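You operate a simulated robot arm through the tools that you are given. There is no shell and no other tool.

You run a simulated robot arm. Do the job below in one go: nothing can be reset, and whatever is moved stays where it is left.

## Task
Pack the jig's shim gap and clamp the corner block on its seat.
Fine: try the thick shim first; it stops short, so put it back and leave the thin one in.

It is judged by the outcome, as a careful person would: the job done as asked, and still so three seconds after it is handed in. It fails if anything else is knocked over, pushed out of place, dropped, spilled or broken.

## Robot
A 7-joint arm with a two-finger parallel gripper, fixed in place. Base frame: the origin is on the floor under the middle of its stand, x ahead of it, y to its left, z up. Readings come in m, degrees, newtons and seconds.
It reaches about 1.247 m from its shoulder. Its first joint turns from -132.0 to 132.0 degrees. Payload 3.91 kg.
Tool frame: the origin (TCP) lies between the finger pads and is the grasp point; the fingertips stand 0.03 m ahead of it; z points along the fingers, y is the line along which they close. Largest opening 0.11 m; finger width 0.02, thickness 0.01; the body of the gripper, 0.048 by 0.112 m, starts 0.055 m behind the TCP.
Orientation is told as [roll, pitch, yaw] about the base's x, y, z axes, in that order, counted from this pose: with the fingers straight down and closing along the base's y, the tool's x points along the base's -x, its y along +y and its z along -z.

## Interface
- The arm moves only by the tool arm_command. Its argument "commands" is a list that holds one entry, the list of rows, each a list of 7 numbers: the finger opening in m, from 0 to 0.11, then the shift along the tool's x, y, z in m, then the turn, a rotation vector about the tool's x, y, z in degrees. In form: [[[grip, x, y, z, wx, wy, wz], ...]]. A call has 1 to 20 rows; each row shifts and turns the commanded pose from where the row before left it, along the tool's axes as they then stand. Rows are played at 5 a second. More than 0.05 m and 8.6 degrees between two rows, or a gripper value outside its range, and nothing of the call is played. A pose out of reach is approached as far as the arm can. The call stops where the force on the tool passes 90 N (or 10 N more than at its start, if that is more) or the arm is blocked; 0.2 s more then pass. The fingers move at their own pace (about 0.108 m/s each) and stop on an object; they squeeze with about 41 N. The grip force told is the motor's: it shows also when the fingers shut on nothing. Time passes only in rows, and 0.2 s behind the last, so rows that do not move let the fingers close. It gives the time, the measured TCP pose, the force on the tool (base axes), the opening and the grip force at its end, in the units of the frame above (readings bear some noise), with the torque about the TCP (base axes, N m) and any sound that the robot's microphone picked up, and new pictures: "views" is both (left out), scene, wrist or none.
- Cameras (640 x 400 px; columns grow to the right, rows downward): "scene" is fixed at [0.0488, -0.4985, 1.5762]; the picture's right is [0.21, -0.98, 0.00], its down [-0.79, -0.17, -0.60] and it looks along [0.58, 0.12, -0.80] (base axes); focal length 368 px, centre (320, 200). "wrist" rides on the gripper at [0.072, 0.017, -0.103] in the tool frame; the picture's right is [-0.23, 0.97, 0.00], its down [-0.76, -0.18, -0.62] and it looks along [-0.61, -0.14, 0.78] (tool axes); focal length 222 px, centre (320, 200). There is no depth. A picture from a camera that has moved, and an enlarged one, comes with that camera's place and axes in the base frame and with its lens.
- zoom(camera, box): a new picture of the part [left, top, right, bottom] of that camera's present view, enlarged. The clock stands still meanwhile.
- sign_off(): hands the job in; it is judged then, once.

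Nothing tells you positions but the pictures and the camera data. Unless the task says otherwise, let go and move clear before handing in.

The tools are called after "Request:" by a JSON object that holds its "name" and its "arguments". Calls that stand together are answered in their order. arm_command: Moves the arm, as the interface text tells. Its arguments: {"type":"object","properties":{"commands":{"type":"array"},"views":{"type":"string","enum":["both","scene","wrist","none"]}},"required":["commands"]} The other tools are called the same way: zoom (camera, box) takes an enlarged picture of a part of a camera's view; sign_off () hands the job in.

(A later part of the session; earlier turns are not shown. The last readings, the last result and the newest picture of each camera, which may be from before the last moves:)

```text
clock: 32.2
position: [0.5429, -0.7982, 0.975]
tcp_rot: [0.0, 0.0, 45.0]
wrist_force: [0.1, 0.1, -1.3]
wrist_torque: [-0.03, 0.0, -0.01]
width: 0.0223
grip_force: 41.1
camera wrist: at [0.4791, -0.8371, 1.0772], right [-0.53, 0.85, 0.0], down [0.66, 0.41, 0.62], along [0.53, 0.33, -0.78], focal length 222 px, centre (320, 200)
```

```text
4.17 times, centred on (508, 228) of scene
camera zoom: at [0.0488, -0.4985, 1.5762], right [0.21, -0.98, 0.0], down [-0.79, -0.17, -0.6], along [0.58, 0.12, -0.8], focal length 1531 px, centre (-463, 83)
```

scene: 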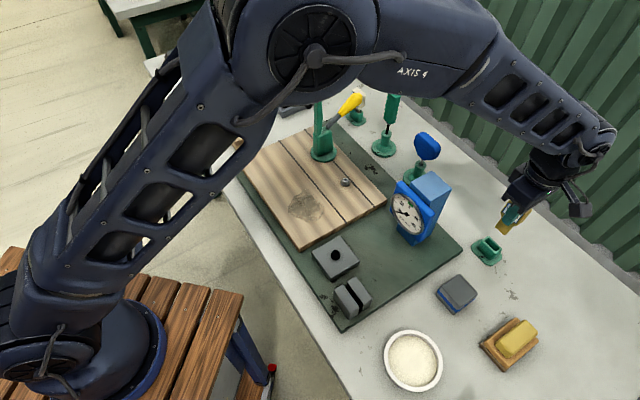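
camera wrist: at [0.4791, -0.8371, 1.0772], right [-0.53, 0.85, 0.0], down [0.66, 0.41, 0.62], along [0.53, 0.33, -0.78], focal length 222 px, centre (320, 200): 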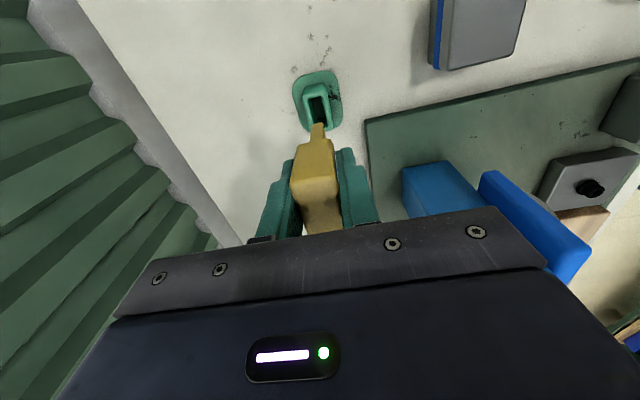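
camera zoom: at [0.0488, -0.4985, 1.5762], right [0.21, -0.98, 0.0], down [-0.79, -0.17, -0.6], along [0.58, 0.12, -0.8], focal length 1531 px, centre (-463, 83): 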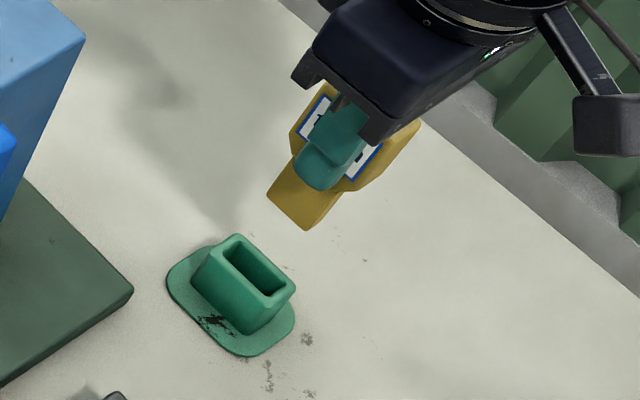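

The thick shim is back above its holder and lines up to within about 2 mm. I'll nudge 1 mm to centre it better, lower most of the way and check before the last part.

Request:
{"name": "arm_command", "arguments": {"commands": [[[0.01, 0, -0.001, 0.025, 0, 0, 0], [0.01, 0, 0, 0.015, 0, 0, 0], [0.01, 0, 0, 0.01, 0, 0, 0], [0.01, 0, 0, 0, 0, 0, 0]]]}}

Request:
{"name": "zoom", "arguments": {"camera": "wrist", "box": [270, 70, 370, 170]}}

Request:
{"name": "zoom", "arguments": {"camera": "scene", "box": [460, 200, 540, 276]}}

```text
clock: 33.2
position: [0.5448, -0.8014, 0.9234]
tcp_rot: [0.0, -0.1, 45.1]
wrist_force: [-0.7, 0.3, -0.9]
wrist_torque: [-0.02, -0.02, -0.01]
width: 0.0223
grip_force: 40.9
camera wrist: at [0.4798, -0.8402, 1.0268], right [-0.53, 0.85, 0.0], down [0.66, 0.41, 0.62], along [0.53, 0.33, -0.78], focal length 222 px, centre (320, 200)
```

scene: 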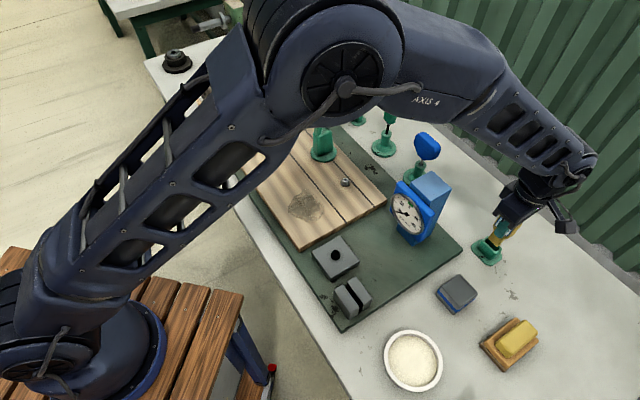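
wrist: 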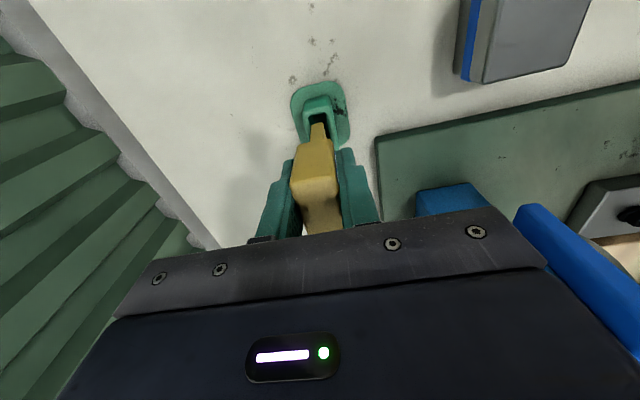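

```text
4.00 times, centred on (320, 120) of wrist
camera zoom: at [0.4798, -0.8402, 1.0268], right [-0.53, 0.85, 0.0], down [0.66, 0.41, 0.62], along [0.53, 0.33, -0.78], focal length 888 px, centre (320, 520)
```

zoom: 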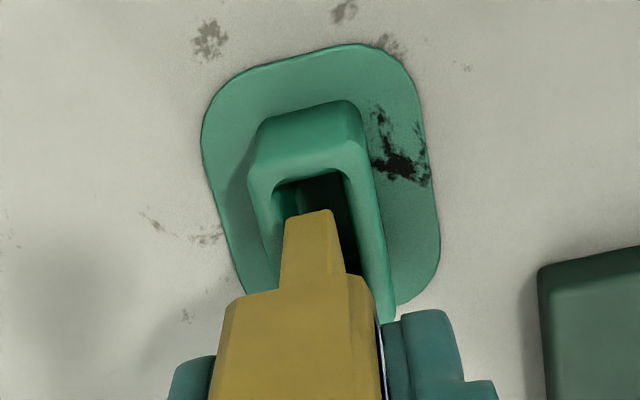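

```text
5.26 times, centred on (500, 238) of scene
camera zoom: at [0.0488, -0.4985, 1.5762], right [0.21, -0.98, 0.0], down [-0.79, -0.17, -0.6], along [0.58, 0.12, -0.8], focal length 1934 px, centre (-627, 0)
```

zoom: 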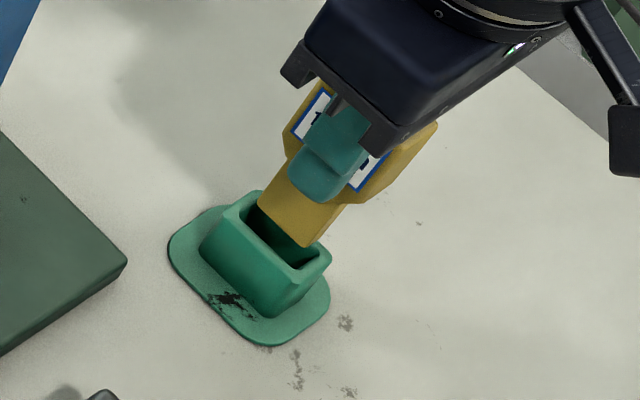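

The blade tip is now at the mouth of the holder with clearance on both sides. I'll lower it the rest of the way slowly.

Request:
{"name": "arm_command", "arguments": {"commands": [[[0.01, 0, 0, 0.01, 0, 0, 0], [0.01, 0, 0, 0.01, 0, 0, 0], [0.01, 0, 0, 0.01, 0, 0, 0], [0.01, 0, 0, 0.006, 0, 0, 0], [0.01, 0, 0, 0, 0, 0, 0]]], "views": "wrist"}}

Request:
{"name": "zoom", "arguments": {"camera": "scene", "box": [460, 200, 540, 276]}}

```text
clock: 34.4
position: [0.542, -0.8019, 0.8882]
tcp_rot: [0.1, 0.1, 45.0]
wrist_force: [-0.4, 0.7, -0.4]
wrist_torque: [0.01, 0.0, -0.01]
width: 0.0221
grip_force: 41.1
camera wrist: at [0.4792, -0.8406, 0.9913], right [-0.53, 0.85, 0.0], down [0.66, 0.41, 0.62], along [0.53, 0.33, -0.78], focal length 222 px, centre (320, 200)
```

wrist: 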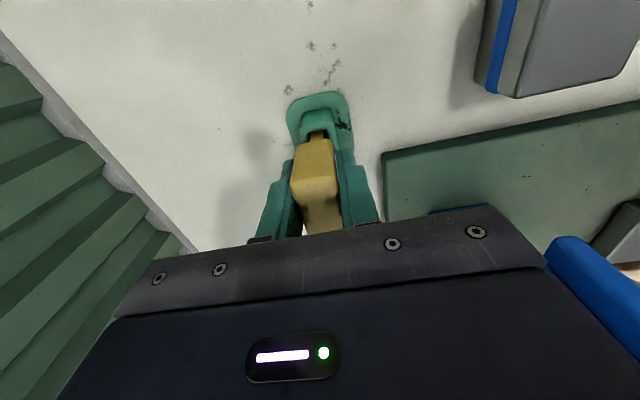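

```text
5.26 times, centred on (500, 238) of scene
camera zoom: at [0.0488, -0.4985, 1.5762], right [0.21, -0.98, 0.0], down [-0.79, -0.17, -0.6], along [0.58, 0.12, -0.8], focal length 1934 px, centre (-627, 0)
```

zoom: 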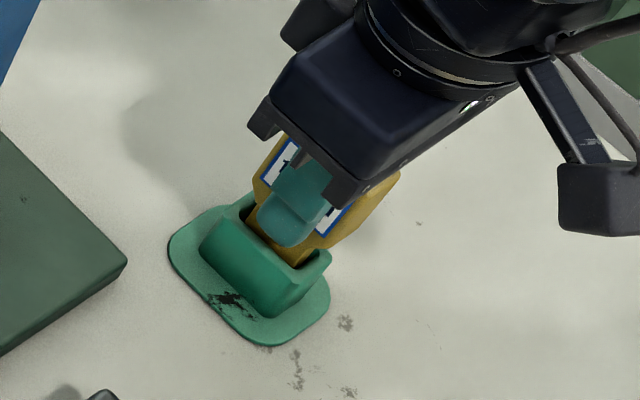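

No contact yet, and the blade is nearly fully in. I'll lower a few more millimetres until it bottoms out.

Request:
{"name": "arm_command", "arguments": {"commands": [[[0.01, 0, 0, 0.002, 0, 0, 0], [0.01, 0, 0, 0.002, 0, 0, 0], [0.01, 0, 0, 0.001, 0, 0, 0], [0.01, 0, 0, 0, 0, 0, 0]]], "views": "none"}}

```text
clock: 35.4
position: [0.5428, -0.8008, 0.8841]
tcp_rot: [-0.1, 0.0, 45.0]
wrist_force: [0.7, -0.1, -0.6]
wrist_torque: [-0.04, 0.02, 0.02]
width: 0.0222
grip_force: 41.1
```

Request:
{"name": "arm_command", "arguments": {"commands": [[[0.01, 0, 0, 0.001, 0, 0, 0], [0.01, 0, 0, 0.001, 0, 0, 0], [0.01, 0, 0, 0, 0, 0, 0]]], "views": "none"}}

```text
clock: 36.2
position: [0.5436, -0.8016, 0.8817]
tcp_rot: [0.0, 0.0, 45.1]
wrist_force: [-0.3, 3.0, 15.4]
wrist_torque: [0.09, 0.14, -0.03]
width: 0.0221
grip_force: 41.4
```

The shim has bottomed out in its holder (15 N). I'll ease off slightly, open the fingers and rise straight up.

Request:
{"name": "arm_command", "arguments": {"commands": [[[0.01, 0, 0, -0.001, 0, 0, 0], [0.03, 0, 0, 0, 0, 0, 0], [0.05, 0, 0, 0, 0, 0, 0], [0.06, 0, 0, 0, 0, 0, 0], [0.06, 0, 0, -0.03, 0, 0, 0], [0.06, 0, 0, -0.04, 0, 0, 0], [0.06, 0, 0, -0.05, 0, 0, 0], [0.06, 0, 0, -0.05, 0, 0, 0], [0.06, 0, 0, 0, 0, 0, 0]]]}}

Request:
{"name": "zoom", "arguments": {"camera": "scene", "box": [460, 200, 540, 276]}}

Request:
{"name": "zoom", "arguments": {"camera": "wrist", "box": [260, 50, 380, 170]}}

```text
clock: 38.2
position: [0.5426, -0.8, 1.051]
tcp_rot: [0.0, 0.0, 45.0]
wrist_force: [0.3, 0.4, 0.0]
wrist_torque: [0.0, -0.03, 0.04]
width: 0.06
grip_force: 0.1
camera wrist: at [0.479, -0.8406, 1.1538], right [-0.53, 0.85, 0.0], down [0.66, 0.41, 0.62], along [0.53, 0.33, -0.78], focal length 222 px, centre (320, 200)
```

scene: 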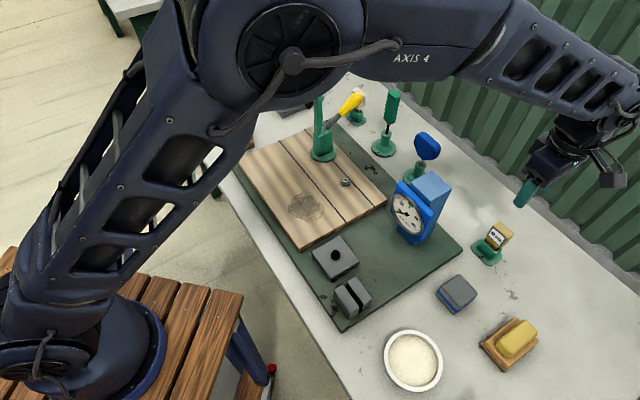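
wrist: 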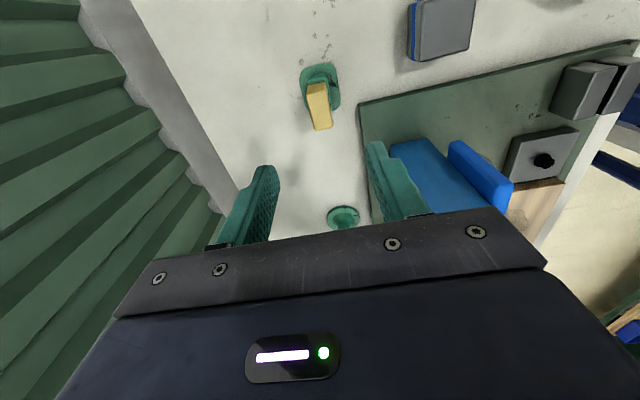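

```text
5.26 times, centred on (500, 238) of scene
camera zoom: at [0.0488, -0.4985, 1.5762], right [0.21, -0.98, 0.0], down [-0.79, -0.17, -0.6], along [0.58, 0.12, -0.8], focal length 1934 px, centre (-627, 0)
```

zoom: 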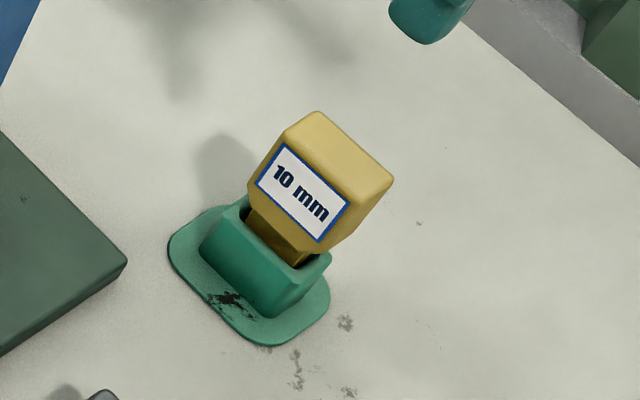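

```text
3.33 times, centred on (320, 110) of wrist
camera zoom: at [0.479, -0.8406, 1.1538], right [-0.53, 0.85, 0.0], down [0.66, 0.41, 0.62], along [0.53, 0.33, -0.78], focal length 740 px, centre (320, 500)
```

zoom: 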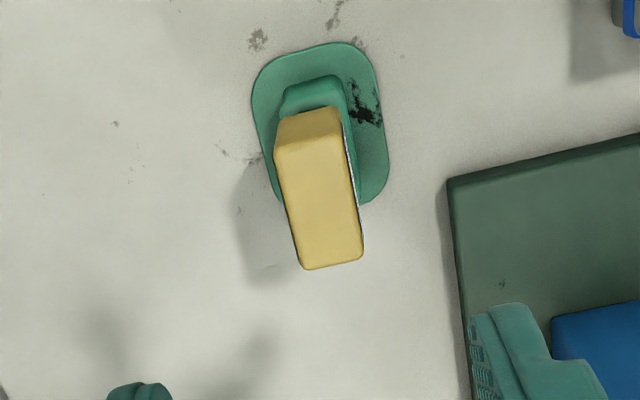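

The thick shim stands in its holder as it did at the start. Next is the thin 5 mm shim, which I estimate at (0.95, -0.424); I'll climb above the driver handles and travel along the bench.

Request:
{"name": "arm_command", "arguments": {"commands": [[[0.06, 0, 0, -0.05, 0, 0, 0], [0.06, 0, 0, -0.05, 0, 0, 0], [0.06, -0.046, -0.002, 0, 0, 0, 0], [0.06, -0.046, -0.002, 0, 0, 0, 0], [0.06, -0.046, -0.002, 0, 0, 0, 0], [0.06, -0.046, -0.002, 0, 0, 0, 0], [0.06, -0.046, -0.002, 0, 0, 0, 0], [0.06, -0.046, -0.002, 0, 0, 0, 0], [0.06, -0.046, -0.002, 0, 0, 0, 0], [0.06, -0.046, -0.002, 0, 0, 0, 0], [0.06, -0.046, -0.002, 0, 0, 0, 0], [0.06, -0.046, -0.002, 0, 0, 0, 0], [0.06, -0.046, -0.001, 0, 0, 0, 0], [0.06, 0, 0, 0, 0, 0, 0]]]}}

Request:
{"name": "zoom", "arguments": {"camera": "wrist", "box": [200, 30, 440, 210]}}

```text
clock: 41.2
position: [0.9154, -0.4585, 1.1528]
tcp_rot: [0.1, 0.0, 45.0]
wrist_force: [0.6, 0.0, -1.0]
wrist_torque: [0.03, -0.02, -0.01]
width: 0.0599
grip_force: 0.1
camera wrist: at [0.8523, -0.4979, 1.2564], right [-0.53, 0.85, 0.0], down [0.66, 0.41, 0.62], along [0.53, 0.33, -0.78], focal length 222 px, centre (320, 200)
```

scene: 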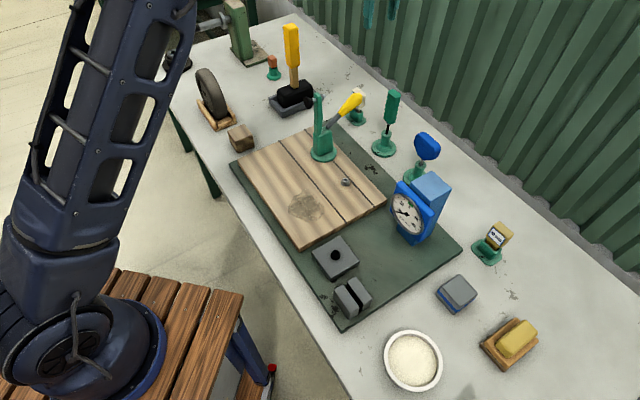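
wrist: 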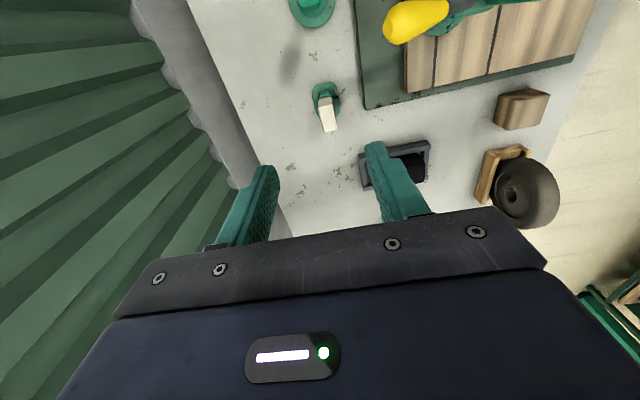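

```text
2.22 times, centred on (320, 120) of wrist
camera zoom: at [0.8523, -0.4979, 1.2564], right [-0.53, 0.85, 0.0], down [0.66, 0.41, 0.62], along [0.53, 0.33, -0.78], focal length 494 px, centre (320, 378)
```

zoom: 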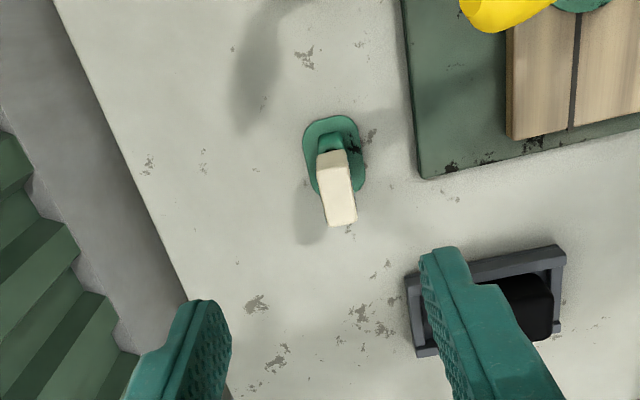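

Request:
{"name": "zoom", "arguments": {"camera": "wrist", "box": [295, 70, 355, 145]}}

```text
5.33 times, centred on (325, 108) of wrist
camera zoom: at [0.8523, -0.4979, 1.2564], right [-0.53, 0.85, 0.0], down [0.66, 0.41, 0.62], along [0.53, 0.33, -0.78], focal length 1185 px, centre (293, 693)
```

zoom: 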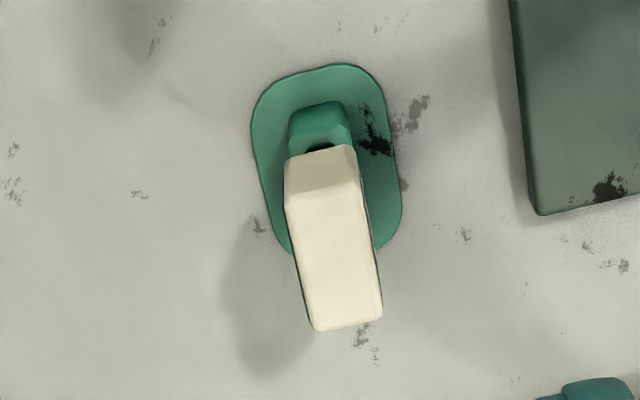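

The thin shim's handle is centred about 48 mm further along; its surroundings (mallet tray, clamp handle) leave room. I'll move over it and come down to z = 1.0 for a final alignment check.

Request:
{"name": "arm_command", "arguments": {"commands": [[[0.06, -0.048, 0.002, 0.0, 0, 0, 0], [0.06, 0, 0, 0.05, 0, 0, 0], [0.06, 0, 0, 0.05, 0, 0, 0], [0.06, 0, 0, 0.045, 0, 0, 0], [0.06, 0, 0, 0, 0, 0, 0]]]}}

Request:
{"name": "zoom", "arguments": {"camera": "wrist", "box": [220, 60, 420, 210]}}

Request:
{"name": "zoom", "arguments": {"camera": "scene", "box": [300, 20, 420, 140]}}

```text
clock: 42.4
position: [0.9483, -0.4202, 1.0061]
tcp_rot: [0.0, 0.0, 45.0]
wrist_force: [0.1, -0.2, -0.2]
wrist_torque: [0.03, -0.04, -0.02]
width: 0.0598
grip_force: 0.1
camera wrist: at [0.8842, -0.4595, 1.1099], right [-0.53, 0.85, 0.0], down [0.66, 0.41, 0.62], along [0.53, 0.33, -0.78], focal length 222 px, centre (320, 200)
```

scene: 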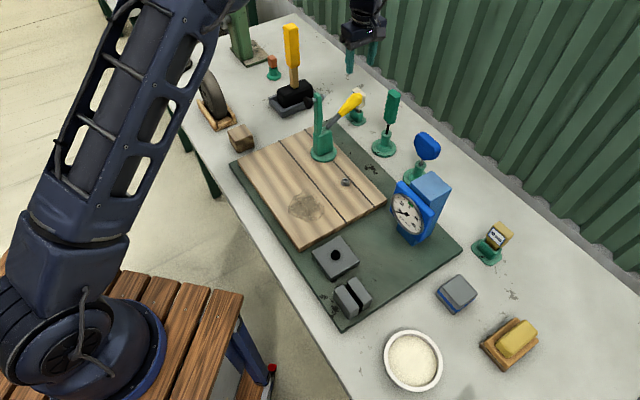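
wrist: 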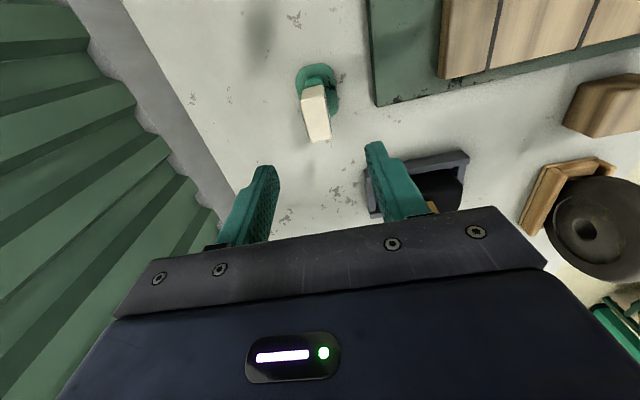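

```text
2.67 times, centred on (320, 135) of wrist
camera zoom: at [0.8842, -0.4595, 1.1099], right [-0.53, 0.85, 0.0], down [0.66, 0.41, 0.62], along [0.53, 0.33, -0.78], focal length 592 px, centre (320, 373)
```

zoom: 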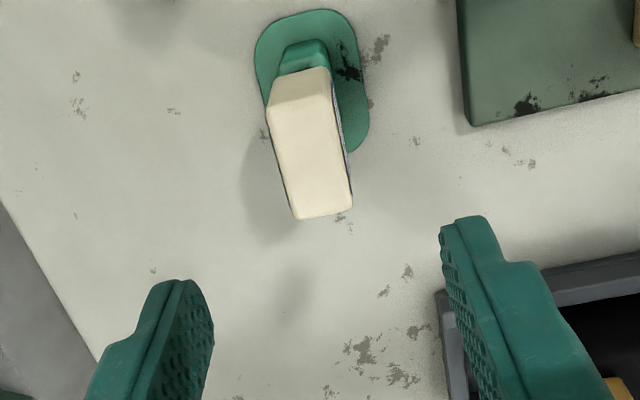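

```text
3.33 times, centred on (360, 80) of scene
camera zoom: at [0.0488, -0.4985, 1.5762], right [0.21, -0.98, 0.0], down [-0.79, -0.17, -0.6], along [0.58, 0.12, -0.8], focal length 1225 px, centre (187, 600)
```

zoom: 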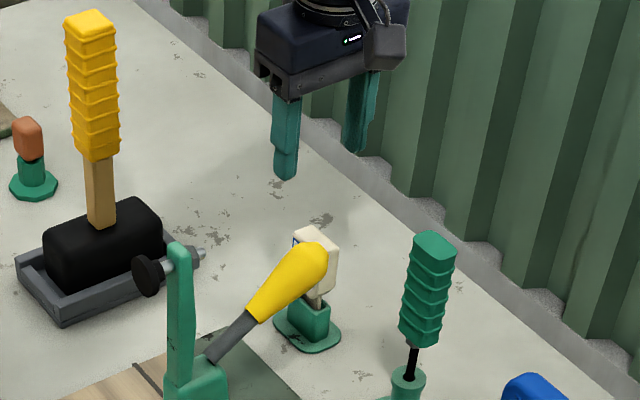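

Alignment is good to about 3 mm; I'll correct that and lower to the same grasp height as before, then check.

Request:
{"name": "arm_command", "arguments": {"commands": [[[0.06, 0.0016, -0.003, 0.045, 0, 0, 0], [0.06, 0, 0, 0.045, 0, 0, 0], [0.06, 0, 0, 0.031, 0, 0, 0], [0.06, 0, 0, 0, 0, 0, 0]]], "views": "wrist"}}

Request:
{"name": "zoom", "arguments": {"camera": "wrist", "box": [200, 80, 440, 230]}}

Request:
{"name": "zoom", "arguments": {"camera": "scene", "box": [300, 50, 420, 150]}}

```text
clock: 43.4
position: [0.9514, -0.4254, 0.8846]
tcp_rot: [0.0, 0.0, 45.0]
wrist_force: [-0.2, -0.3, -0.3]
wrist_torque: [-0.03, 0.0, 0.0]
width: 0.0597
grip_force: 0.1
camera wrist: at [0.8866, -0.4645, 0.9886], right [-0.53, 0.85, 0.0], down [0.66, 0.41, 0.62], along [0.53, 0.33, -0.78], focal length 222 px, centre (320, 200)
```

wrist: 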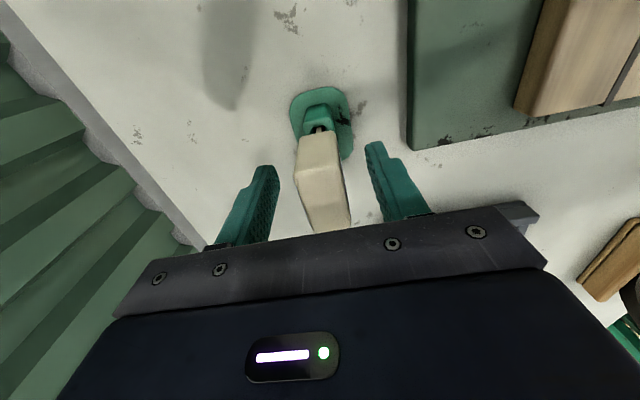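

```text
2.67 times, centred on (320, 155) of wrist
camera zoom: at [0.8866, -0.4645, 0.9886], right [-0.53, 0.85, 0.0], down [0.66, 0.41, 0.62], along [0.53, 0.33, -0.78], focal length 592 px, centre (320, 320)
```

zoom: 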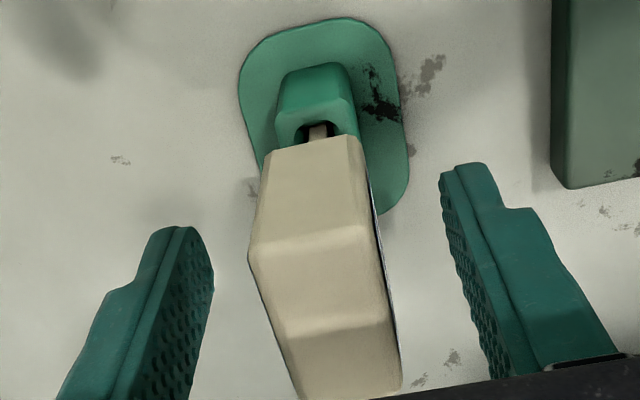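

```text
4.00 times, centred on (360, 100) of scene
camera zoom: at [0.0488, -0.4985, 1.5762], right [0.21, -0.98, 0.0], down [-0.79, -0.17, -0.6], along [0.58, 0.12, -0.8], focal length 1470 px, centre (160, 600)
```

zoom: 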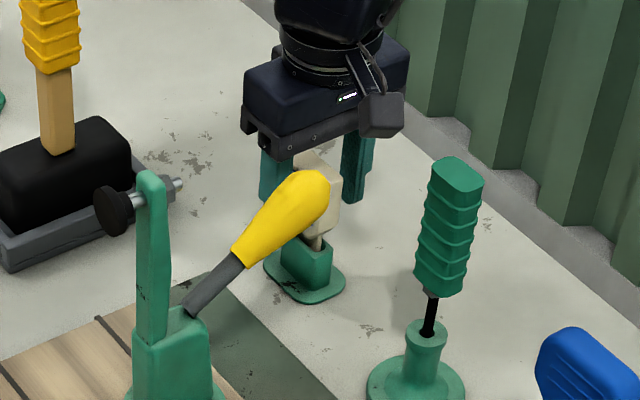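

The handle sits slightly off toward one side; I'll shift 1.7 mm sideways and 5 mm along, then close on it.

Request:
{"name": "arm_command", "arguments": {"commands": [[[0.06, 0.005, 0.0017, 0, 0, 0, 0], [0.045, 0, 0, 0, 0, 0, 0], [0.03, 0, 0, 0, 0, 0, 0], [0.015, 0, 0, 0, 0, 0, 0], [0.01, 0, 0, 0, 0, 0, 0], [0.01, 0, 0, 0, 0, 0, 0]]], "views": "wrist"}}

Request:
{"name": "zoom", "arguments": {"camera": "wrist", "box": [200, 80, 440, 230]}}

```text
clock: 44.8
position: [0.9446, -0.4291, 0.8865]
tcp_rot: [-0.1, 0.0, 45.0]
wrist_force: [0.0, 0.6, 2.0]
wrist_torque: [0.02, 0.04, 0.02]
width: 0.0223
grip_force: 41.3
camera wrist: at [0.8817, -0.4675, 0.9891], right [-0.53, 0.85, 0.0], down [0.66, 0.41, 0.62], along [0.53, 0.33, -0.78], focal length 222 px, centre (320, 200)
```

wrist: 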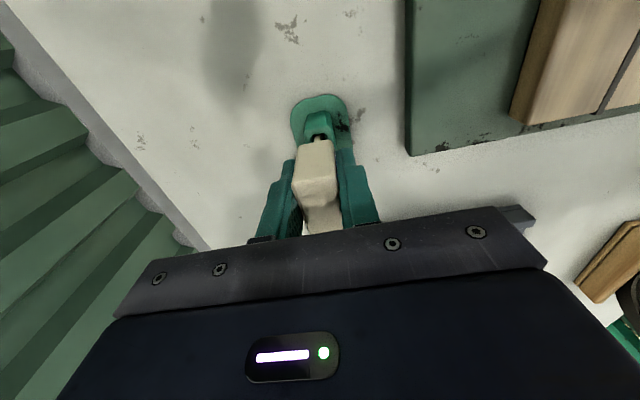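

```text
2.67 times, centred on (320, 155) of wrist
camera zoom: at [0.8817, -0.4675, 0.9891], right [-0.53, 0.85, 0.0], down [0.66, 0.41, 0.62], along [0.53, 0.33, -0.78], focal length 592 px, centre (320, 320)
```

zoom: 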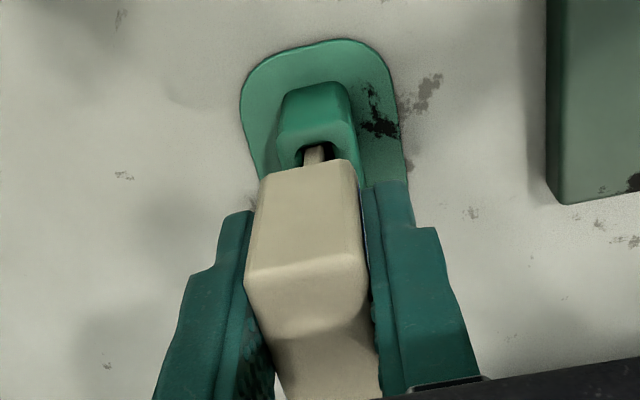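

The thin shim is held the same way. I'll lift it well above the driver handles, go back along the bench, then across to the gap.

Request:
{"name": "arm_command", "arguments": {"commands": [[[0.01, 0, 0, -0.025, 0, 0, 0], [0.01, 0, 0, -0.04, 0, 0, 0], [0.01, 0, 0, -0.05, 0, 0, 0], [0.01, 0, 0, -0.05, 0, 0, 0], [0.01, 0, 0, -0.05, 0, 0, 0], [0.01, 0, 0, -0.05, 0, 0, 0], [0.01, 0, 0, -0.02, 0, 0, 0], [0.01, 0, 0, 0, 0, 0, 0]]]}}

Request:
{"name": "arm_command", "arguments": {"commands": [[[0.01, 0.04784, 0, 0, 0, 0, 0], [0.01, 0.04784, 0, 0, 0, 0, 0], [0.01, 0.04784, 0, 0, 0, 0, 0], [0.01, 0.04784, 0, 0, 0, 0, 0], [0.01, 0.04784, 0, 0, 0, 0, 0], [0.01, 0.04784, 0, 0, 0, 0, 0], [0.01, 0.04784, 0, 0, 0, 0, 0], [0.01, 0.04784, 0, 0, 0, 0, 0], [0.01, 0.04784, 0, 0, 0, 0, 0], [0.01, 0.04784, 0, 0, 0, 0, 0], [0.01, 0, 0.04595, 0, 0, 0, 0], [0.01, 0, 0.04595, 0, 0, 0, 0], [0.01, 0, 0.04595, 0, 0, 0, 0], [0.01, 0, 0.04595, 0, 0, 0, 0], [0.01, 0, 0.04595, 0, 0, 0, 0], [0.01, 0, 0.04595, 0, 0, 0, 0], [0.01, 0, 0.04595, 0, 0, 0, 0], [0.01, 0, 0.04595, 0, 0, 0, 0], [0.01, 0, 0, 0, 0, 0, 0], [0.01, 0, 0, 0, 0, 0, 0]]]}}

```text
clock: 46.6
position: [0.9461, -0.4279, 1.1725]
tcp_rot: [-0.1, 0.0, 45.0]
wrist_force: [0.4, -1.0, -0.8]
wrist_torque: [-0.03, 0.0, -0.01]
width: 0.0224
grip_force: 40.7
camera wrist: at [0.8827, -0.4677, 1.2758], right [-0.53, 0.85, 0.0], down [0.66, 0.41, 0.62], along [0.53, 0.33, -0.78], focal length 222 px, centre (320, 200)
```

scene: 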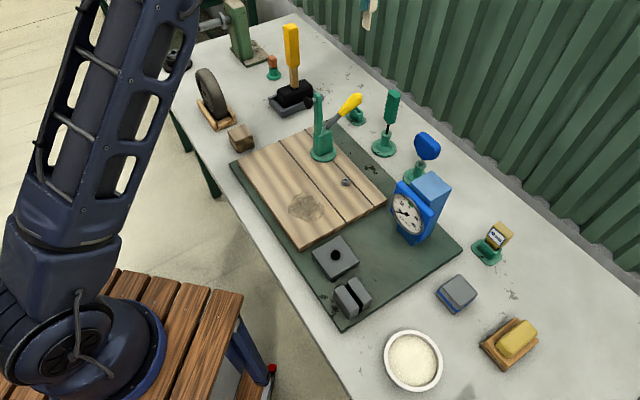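
wrist: 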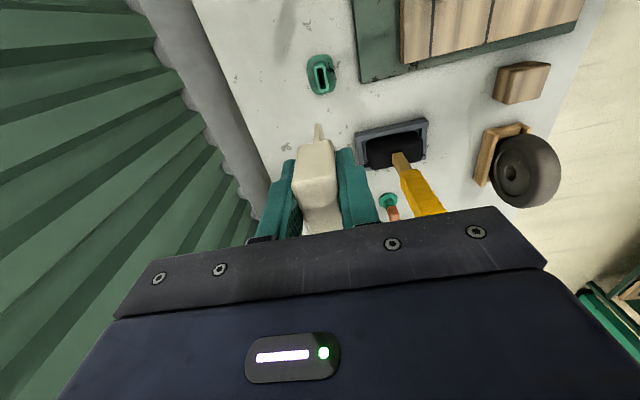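

```text
clock: 50.8
position: [0.3462, -0.5083, 1.1705]
tcp_rot: [0.0, -0.1, 45.1]
wrist_force: [0.1, 0.3, -0.8]
wrist_torque: [0.03, -0.02, -0.02]
width: 0.0222
grip_force: 41.2
camera wrist: at [0.2837, -0.5474, 1.2733], right [-0.53, 0.85, 0.0], down [0.66, 0.41, 0.62], along [0.53, 0.33, -0.78], focal length 222 px, centre (320, 200)
```

scene: 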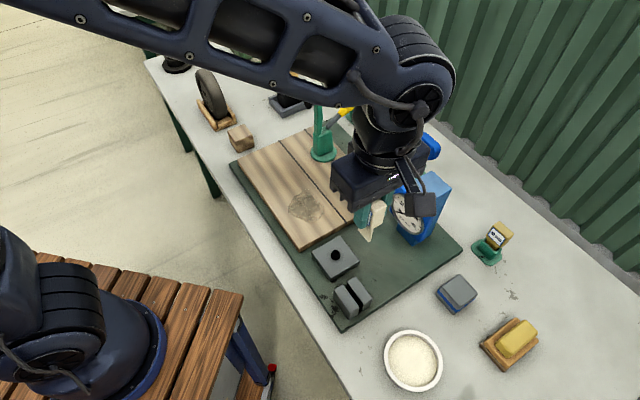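
wrist: 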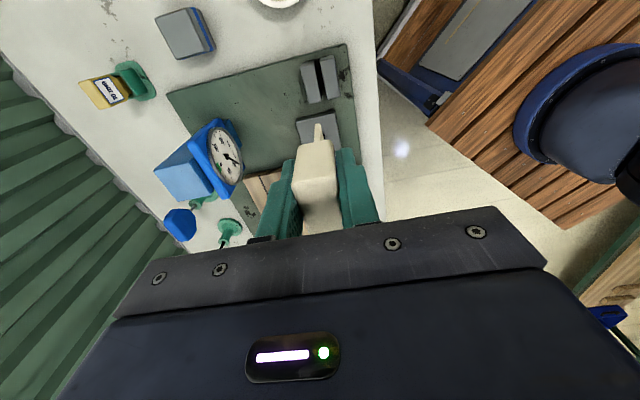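

The thin shim is above the gap. I'll lower to about 2.5 cm above the pads and check the alignment.

Request:
{"name": "arm_command", "arguments": {"commands": [[[0.01, 0, 0, 0.05, 0, 0, 0], [0.01, 0, 0, 0.05, 0, 0, 0], [0.01, 0, 0, 0.05, 0, 0, 0], [0.01, 0, 0, 0.04, 0, 0, 0], [0.01, 0, 0, 0.02, 0, 0, 0], [0.01, 0, 0, 0, 0, 0, 0]]], "views": "wrist"}}

Request:
{"name": "zoom", "arguments": {"camera": "wrist", "box": [280, 60, 360, 160]}}

Request:
{"name": "zoom", "arguments": {"camera": "scene", "box": [322, 250, 386, 314]}}

```text
clock: 52.2
position: [0.346, -0.5071, 0.9594]
tcp_rot: [0.0, 0.0, 44.9]
wrist_force: [0.1, 0.0, -1.3]
wrist_torque: [-0.03, -0.02, 0.0]
width: 0.022
grip_force: 40.6
camera wrist: at [0.2825, -0.5457, 1.0632], right [-0.53, 0.85, 0.0], down [0.66, 0.41, 0.62], along [0.53, 0.33, -0.78], focal length 222 px, centre (320, 200)
```

wrist: 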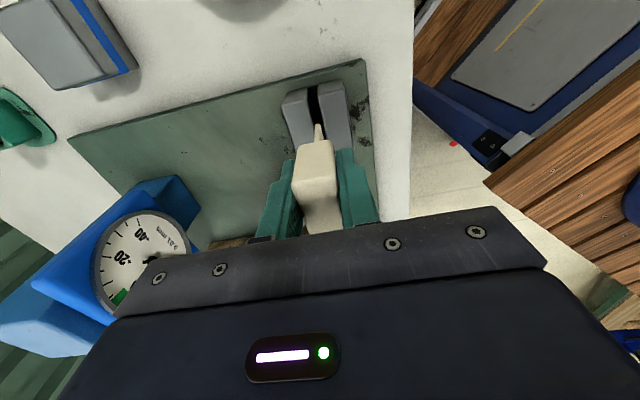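

```text
4.00 times, centred on (320, 110) of wrist
camera zoom: at [0.2825, -0.5457, 1.0632], right [-0.53, 0.85, 0.0], down [0.66, 0.41, 0.62], along [0.53, 0.33, -0.78], focal length 888 px, centre (320, 560)
```

zoom: 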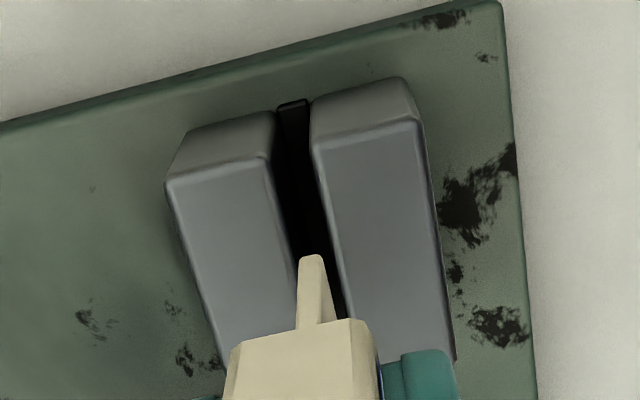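

```text
6.25 times, centred on (354, 282) of scene
camera zoom: at [0.0488, -0.4985, 1.5762], right [0.21, -0.98, 0.0], down [-0.79, -0.17, -0.6], along [0.58, 0.12, -0.8], focal length 2297 px, centre (108, -312)
```

zoom: 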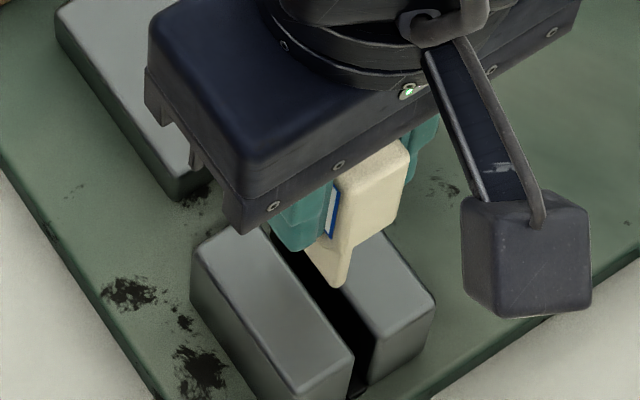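

The thin blade appears near the middle of the gap. I'll lower it to just above the pads and look again before entering.

Request:
{"name": "arm_command", "arguments": {"commands": [[[0.01, 0, 0, 0.012, 0, 0, 0], [0.01, 0, 0, 0.008, 0, 0, 0], [0.01, 0, 0, 0, 0, 0, 0]]], "views": "none"}}

Request:
{"name": "zoom", "arguments": {"camera": "wrist", "box": [290, 75, 350, 150]}}

Request:
{"name": "zoom", "arguments": {"camera": "scene", "box": [330, 262, 380, 312]}}

```text
clock: 53.0
position: [0.3466, -0.5077, 0.9399]
tcp_rot: [0.0, -0.1, 45.1]
wrist_force: [-0.6, 1.1, -1.0]
wrist_torque: [0.01, 0.04, 0.01]
width: 0.0225
grip_force: 40.4
```

```text
5.33 times, centred on (320, 112) of wrist
camera zoom: at [0.2829, -0.5462, 1.0444], right [-0.53, 0.85, 0.0], down [0.66, 0.41, 0.62], along [0.53, 0.33, -0.78], focal length 1185 px, centre (320, 667)
```

zoom: 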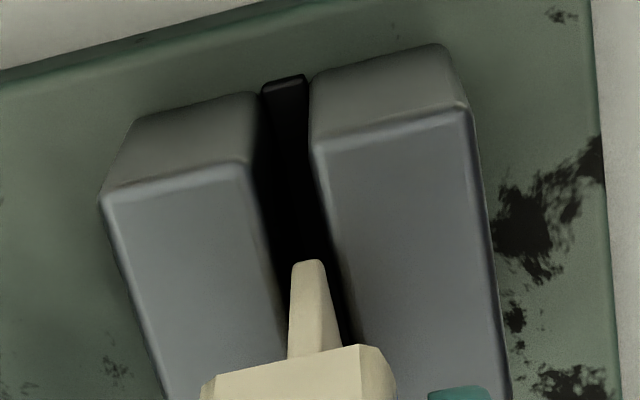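

```text
8.00 times, centred on (355, 287) of scene
camera zoom: at [0.0488, -0.4985, 1.5762], right [0.21, -0.98, 0.0], down [-0.79, -0.17, -0.6], along [0.58, 0.12, -0.8], focal length 2940 px, centre (40, -496)
```

zoom: 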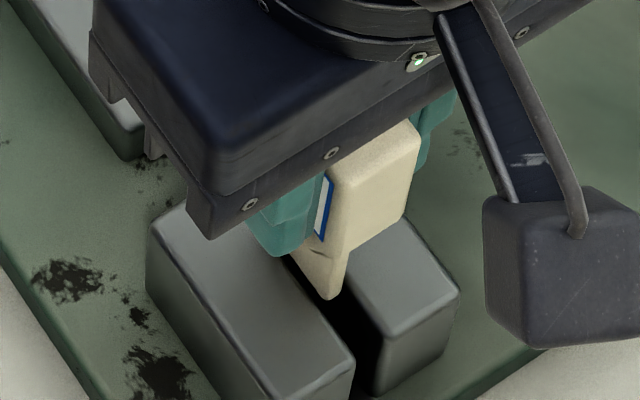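

There's clearance on both sides of the blade. I'll enter the gap slowly, watching the force.

Request:
{"name": "arm_command", "arguments": {"commands": [[[0.01, 0, -0.0005, 0.004, 0, 0, 0], [0.01, 0, 0, 0.004, 0, 0, 0], [0.01, 0, 0, 0.004, 0, 0, 0], [0.01, 0, 0, 0.003, 0, 0, 0], [0.01, 0, 0, 0, 0, 0, 0]]], "views": "none"}}

Request:
{"name": "zoom", "arguments": {"camera": "scene", "box": [330, 262, 380, 312]}}

```text
clock: 54.2
position: [0.3461, -0.5076, 0.926]
tcp_rot: [-0.1, -0.1, 44.9]
wrist_force: [0.3, 0.5, -0.7]
wrist_torque: [0.02, -0.02, -0.01]
width: 0.0227
grip_force: 41.1
```

```text
8.00 times, centred on (355, 287) of scene
camera zoom: at [0.0488, -0.4985, 1.5762], right [0.21, -0.98, 0.0], down [-0.79, -0.17, -0.6], along [0.58, 0.12, -0.8], focal length 2940 px, centre (40, -496)
```

zoom: 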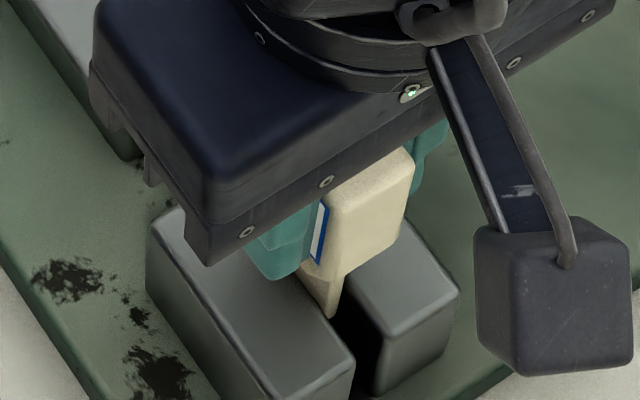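

It's about 1 cm into the gap with no resistance. I'll keep lowering in small steps; the fingertips will come close to the pad tops, so I'll watch for contact.

Request:
{"name": "arm_command", "arguments": {"commands": [[[0.01, 0, 0, 0.006, 0, 0, 0], [0.01, 0, 0, 0.006, 0, 0, 0], [0.01, 0, 0, 0.006, 0, 0, 0], [0.01, 0, 0, 0.005, 0, 0, 0], [0.01, 0, 0, 0, 0, 0, 0]]], "views": "none"}}

Request:
{"name": "zoom", "arguments": {"camera": "scene", "box": [330, 262, 380, 312]}}

Request:
{"name": "zoom", "arguments": {"camera": "wrist", "box": [270, 75, 370, 175]}}

```text
clock: 55.4
position: [0.348, -0.5079, 0.9031]
tcp_rot: [0.1, 0.0, 45.0]
wrist_force: [-0.2, 0.2, -0.1]
wrist_torque: [0.0, 0.01, 0.02]
width: 0.0223
grip_force: 41.0
```

```text
8.00 times, centred on (355, 287) of scene
camera zoom: at [0.0488, -0.4985, 1.5762], right [0.21, -0.98, 0.0], down [-0.79, -0.17, -0.6], along [0.58, 0.12, -0.8], focal length 2940 px, centre (40, -496)
```

zoom: 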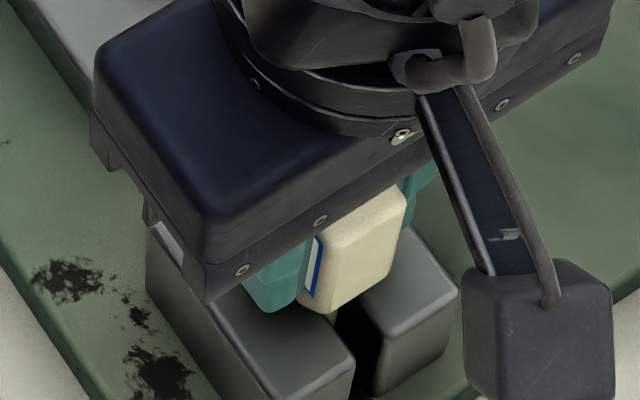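

```text
4.00 times, centred on (320, 125) of wrist
camera zoom: at [0.2843, -0.5466, 1.0061], right [-0.53, 0.85, 0.0], down [0.66, 0.41, 0.62], along [0.53, 0.33, -0.78], focal length 888 px, centre (320, 500)
```

zoom: 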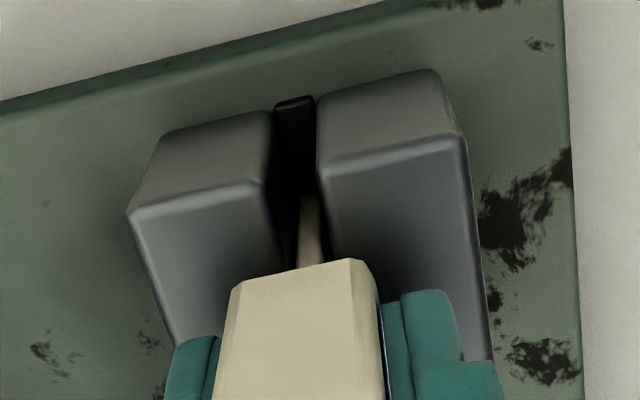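

Request:
{"name": "arm_command", "arguments": {"commands": [[[0.01, 0, 0, 0.004, 0, 0, 0], [0.01, 0, 0, 0.003, 0, 0, 0], [0.01, 0, 0, 0.002, 0, 0, 0], [0.01, 0, 0, 0.002, 0, 0, 0], [0.01, 0, 0, 0, 0, 0, 0]]], "views": "none"}}

Request:
{"name": "zoom", "arguments": {"camera": "wrist", "box": [270, 75, 370, 175]}}

```text
clock: 56.2
position: [0.3475, -0.5099, 0.8988]
tcp_rot: [-0.2, 0.1, 45.1]
wrist_force: [-6.9, 10.3, 35.1]
wrist_torque: [0.6, 0.27, 0.05]
width: 0.0224
grip_force: 41.2
stopped in row 4: the force on the tool passed its limit at 99 N (the readings are from after the stop); the commanded pose is now the measured one
```

```text
4.00 times, centred on (320, 125) of wrist
camera zoom: at [0.2839, -0.5472, 1.0018], right [-0.53, 0.85, -0.01], down [0.66, 0.42, 0.62], along [0.53, 0.33, -0.78], focal length 888 px, centre (320, 500)
```

zoom: 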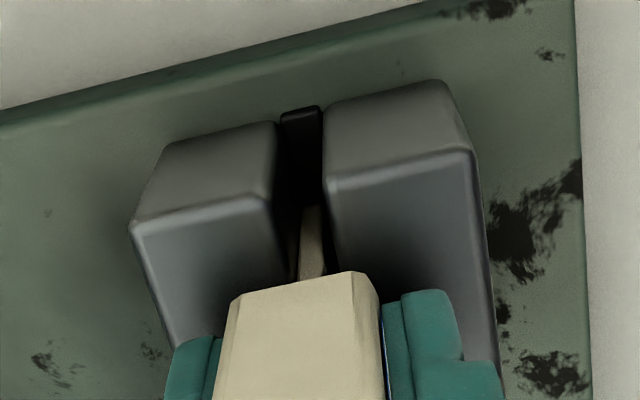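

Something stopped it hard about 3.5–4 cm into the gap. I'll relieve the load by 2 mm and look at whether the blade is on the gap floor or catching.

Request:
{"name": "arm_command", "arguments": {"commands": [[[0.01, 0, 0, -0.002, 0, 0, 0], [0.01, 0, 0, 0, 0, 0, 0]]], "views": "none"}}

Request:
{"name": "zoom", "arguments": {"camera": "scene", "box": [338, 270, 376, 308]}}

Request:
{"name": "zoom", "arguments": {"camera": "wrist", "box": [295, 85, 345, 150]}}

```text
clock: 56.8
position: [0.3486, -0.5079, 0.8995]
tcp_rot: [-0.2, 0.1, 45.1]
wrist_force: [-3.8, 3.4, -2.8]
wrist_torque: [0.11, 0.1, 0.05]
width: 0.0223
grip_force: 40.6
```

```text
10.53 times, centred on (357, 289) of scene
camera zoom: at [0.0488, -0.4985, 1.5762], right [0.21, -0.98, 0.0], down [-0.79, -0.17, -0.6], along [0.58, 0.12, -0.8], focal length 3868 px, centre (-70, -737)
```

zoom: 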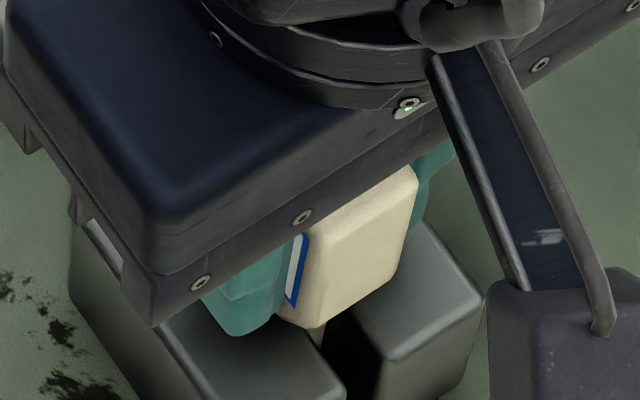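

```text
6.15 times, centred on (320, 118) of wrist
camera zoom: at [0.284, -0.5473, 1.0024], right [-0.53, 0.85, 0.0], down [0.66, 0.41, 0.62], along [0.53, 0.33, -0.78], focal length 1367 px, centre (320, 708)
```

zoom: 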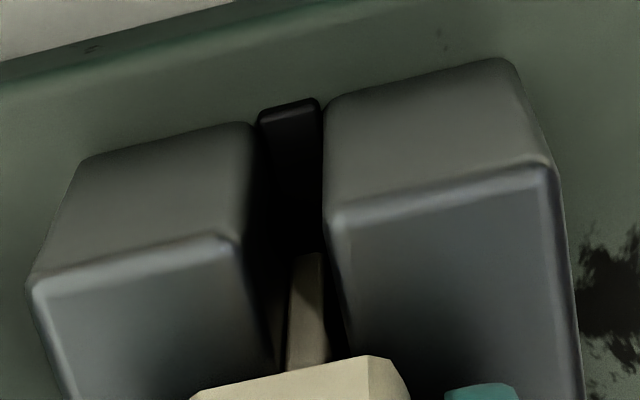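

The blade is touching the back pad: from the picture the gap centre is about 1.7 mm toward the front of the blade. I'll lift a few millimetres, shift by that amount and lower again gently.

Request:
{"name": "arm_command", "arguments": {"commands": [[[0.01, 0, 0, -0.004, 0, 0, 0], [0.01, 0, 0.001, 0, 0, 0, 0], [0.01, 0, 0.0007, 0, 0, 0, 0], [0.01, 0, 0, 0, 0, 0, 0]]], "views": "none"}}

Request:
{"name": "zoom", "arguments": {"camera": "wrist", "box": [290, 80, 350, 155]}}

```text
clock: 57.8
position: [0.3462, -0.5075, 0.9035]
tcp_rot: [-0.2, 0.2, 45.1]
wrist_force: [-0.3, 0.4, -0.8]
wrist_torque: [0.04, 0.01, 0.03]
width: 0.0222
grip_force: 40.7
```

```text
5.33 times, centred on (320, 118) of wrist
camera zoom: at [0.2829, -0.5463, 1.0066], right [-0.53, 0.85, 0.0], down [0.66, 0.42, 0.62], along [0.53, 0.33, -0.78], focal length 1185 px, centre (320, 640)
```

zoom: 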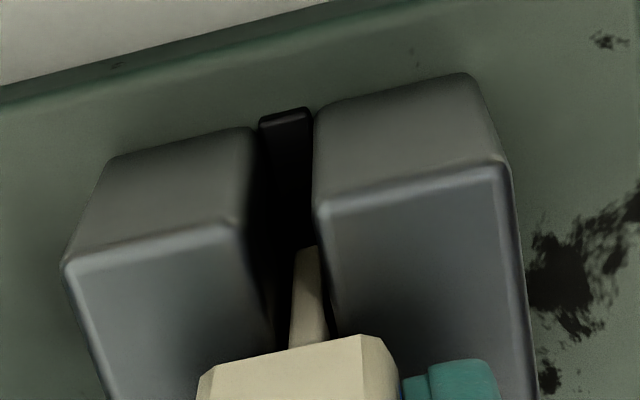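

Now the blade is centred with no sideways force. I'll lower again in small steps.

Request:
{"name": "arm_command", "arguments": {"commands": [[[0.01, 0, 0, 0.002, 0, 0, 0], [0.01, 0, 0, 0.002, 0, 0, 0], [0.01, 0, 0, 0.001, 0, 0, 0], [0.01, 0, 0, 0, 0, 0, 0]]], "views": "none"}}

```text
clock: 58.8
position: [0.3473, -0.5076, 0.8981]
tcp_rot: [-0.3, 0.0, 45.0]
wrist_force: [-1.0, -0.1, 8.9]
wrist_torque: [0.02, 0.06, 0.0]
width: 0.022
grip_force: 41.1
```

It rests on the gap floor with 9 N and no sideways push, about 38 mm below where the thick one stopped. I'll release it and back away straight up.

Request:
{"name": "arm_command", "arguments": {"commands": [[[0.03, 0, 0, 0, 0, 0, 0], [0.045, 0, 0, 0, 0, 0, 0], [0.06, 0, 0, 0, 0, 0, 0], [0.06, 0, 0, -0.02, 0, 0, 0], [0.06, 0, 0, -0.04, 0, 0, 0], [0.06, 0, 0, -0.05, 0, 0, 0], [0.06, 0, 0, -0.05, 0, 0, 0], [0.06, 0, 0, 0, 0, 0, 0]]]}}

Request:
{"name": "zoom", "arguments": {"camera": "wrist", "box": [260, 40, 380, 150]}}

Request:
{"name": "zoom", "arguments": {"camera": "scene", "box": [320, 250, 390, 320]}}

```text
clock: 60.6
position: [0.3474, -0.5075, 1.0581]
tcp_rot: [-0.2, 0.1, 45.0]
wrist_force: [-0.4, -0.4, -1.2]
wrist_torque: [0.01, 0.03, 0.0]
width: 0.0601
grip_force: 0.0
camera wrist: at [0.2835, -0.5463, 1.161], right [-0.53, 0.85, 0.0], down [0.66, 0.42, 0.62], along [0.53, 0.33, -0.78], focal length 222 px, centre (320, 200)
```

scene: 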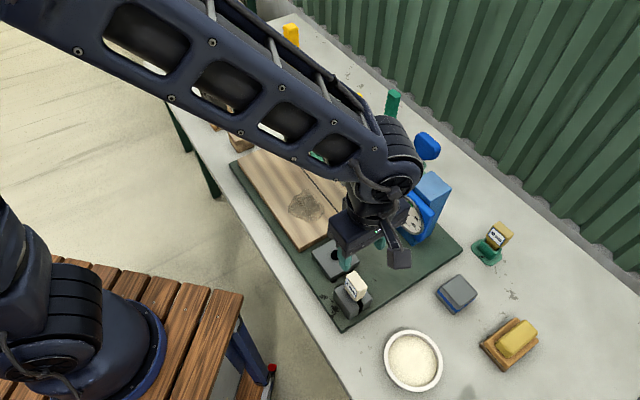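
wrist: 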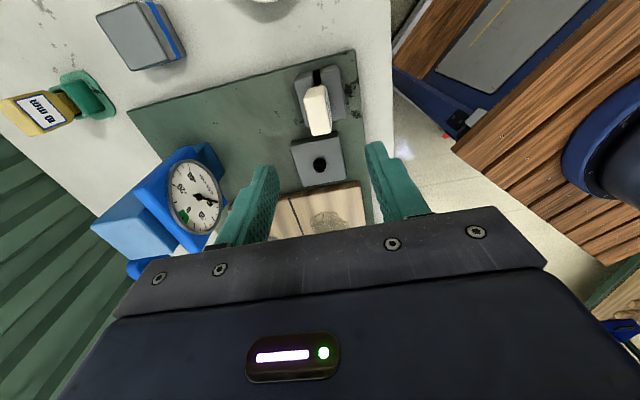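

```text
3.64 times, centred on (320, 95) of wrist
camera zoom: at [0.2835, -0.5463, 1.161], right [-0.53, 0.85, 0.0], down [0.66, 0.42, 0.62], along [0.53, 0.33, -0.78], focal length 808 px, centre (320, 582)
```

zoom: 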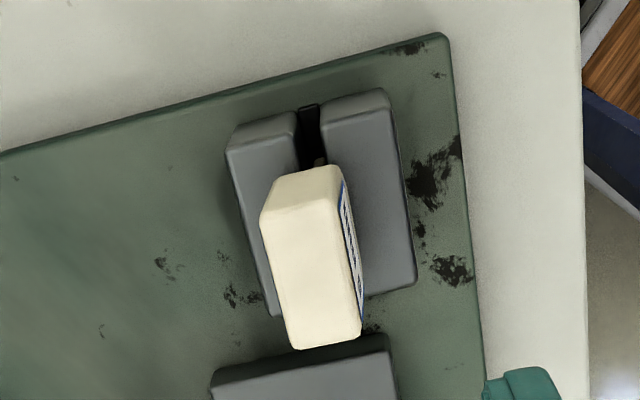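

```text
5.71 times, centred on (355, 285) of scene
camera zoom: at [0.0488, -0.4985, 1.5762], right [0.21, -0.98, 0.0], down [-0.79, -0.17, -0.6], along [0.58, 0.12, -0.8], focal length 2100 px, centre (120, -286)
```

zoom: 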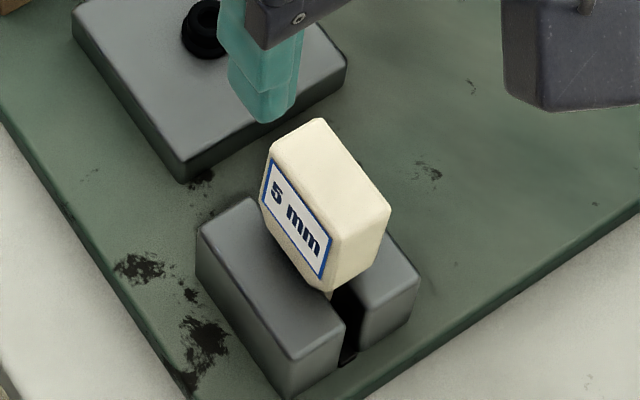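

The 5 mm shim stands in the gap (leaning slightly, as the gap is a bit wider than the blade). I'll check whether the gauge reading changed and take another look at the shim's depth.

Request:
{"name": "zoom", "arguments": {"camera": "wrist", "box": [140, 130, 240, 240]}}

Request:
{"name": "zoom", "arguments": {"camera": "scene", "box": [336, 268, 372, 304]}}

```text
3.64 times, centred on (190, 185) of wrist
camera zoom: at [0.2835, -0.5463, 1.161], right [-0.53, 0.85, 0.0], down [0.66, 0.42, 0.62], along [0.53, 0.33, -0.78], focal length 808 px, centre (793, 254)
```

zoom: 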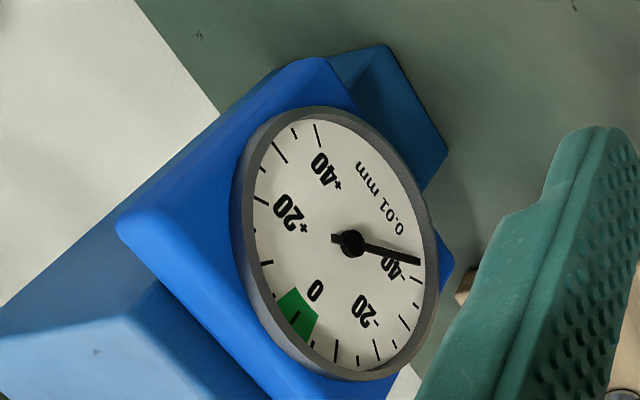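

```text
11.11 times, centred on (354, 286) of scene
camera zoom: at [0.0488, -0.4985, 1.5762], right [0.21, -0.98, 0.0], down [-0.79, -0.17, -0.6], along [0.58, 0.12, -0.8], focal length 4083 px, centre (-58, -756)
```

zoom: 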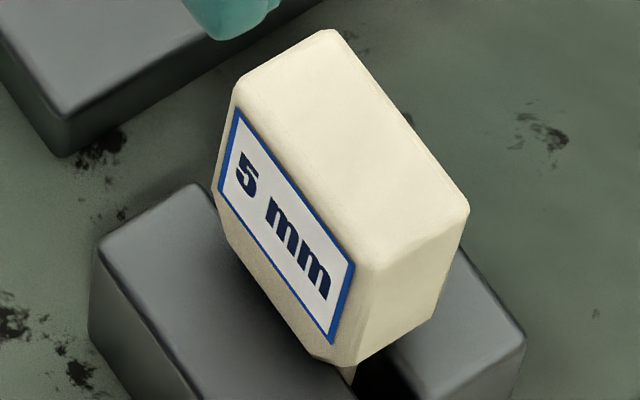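

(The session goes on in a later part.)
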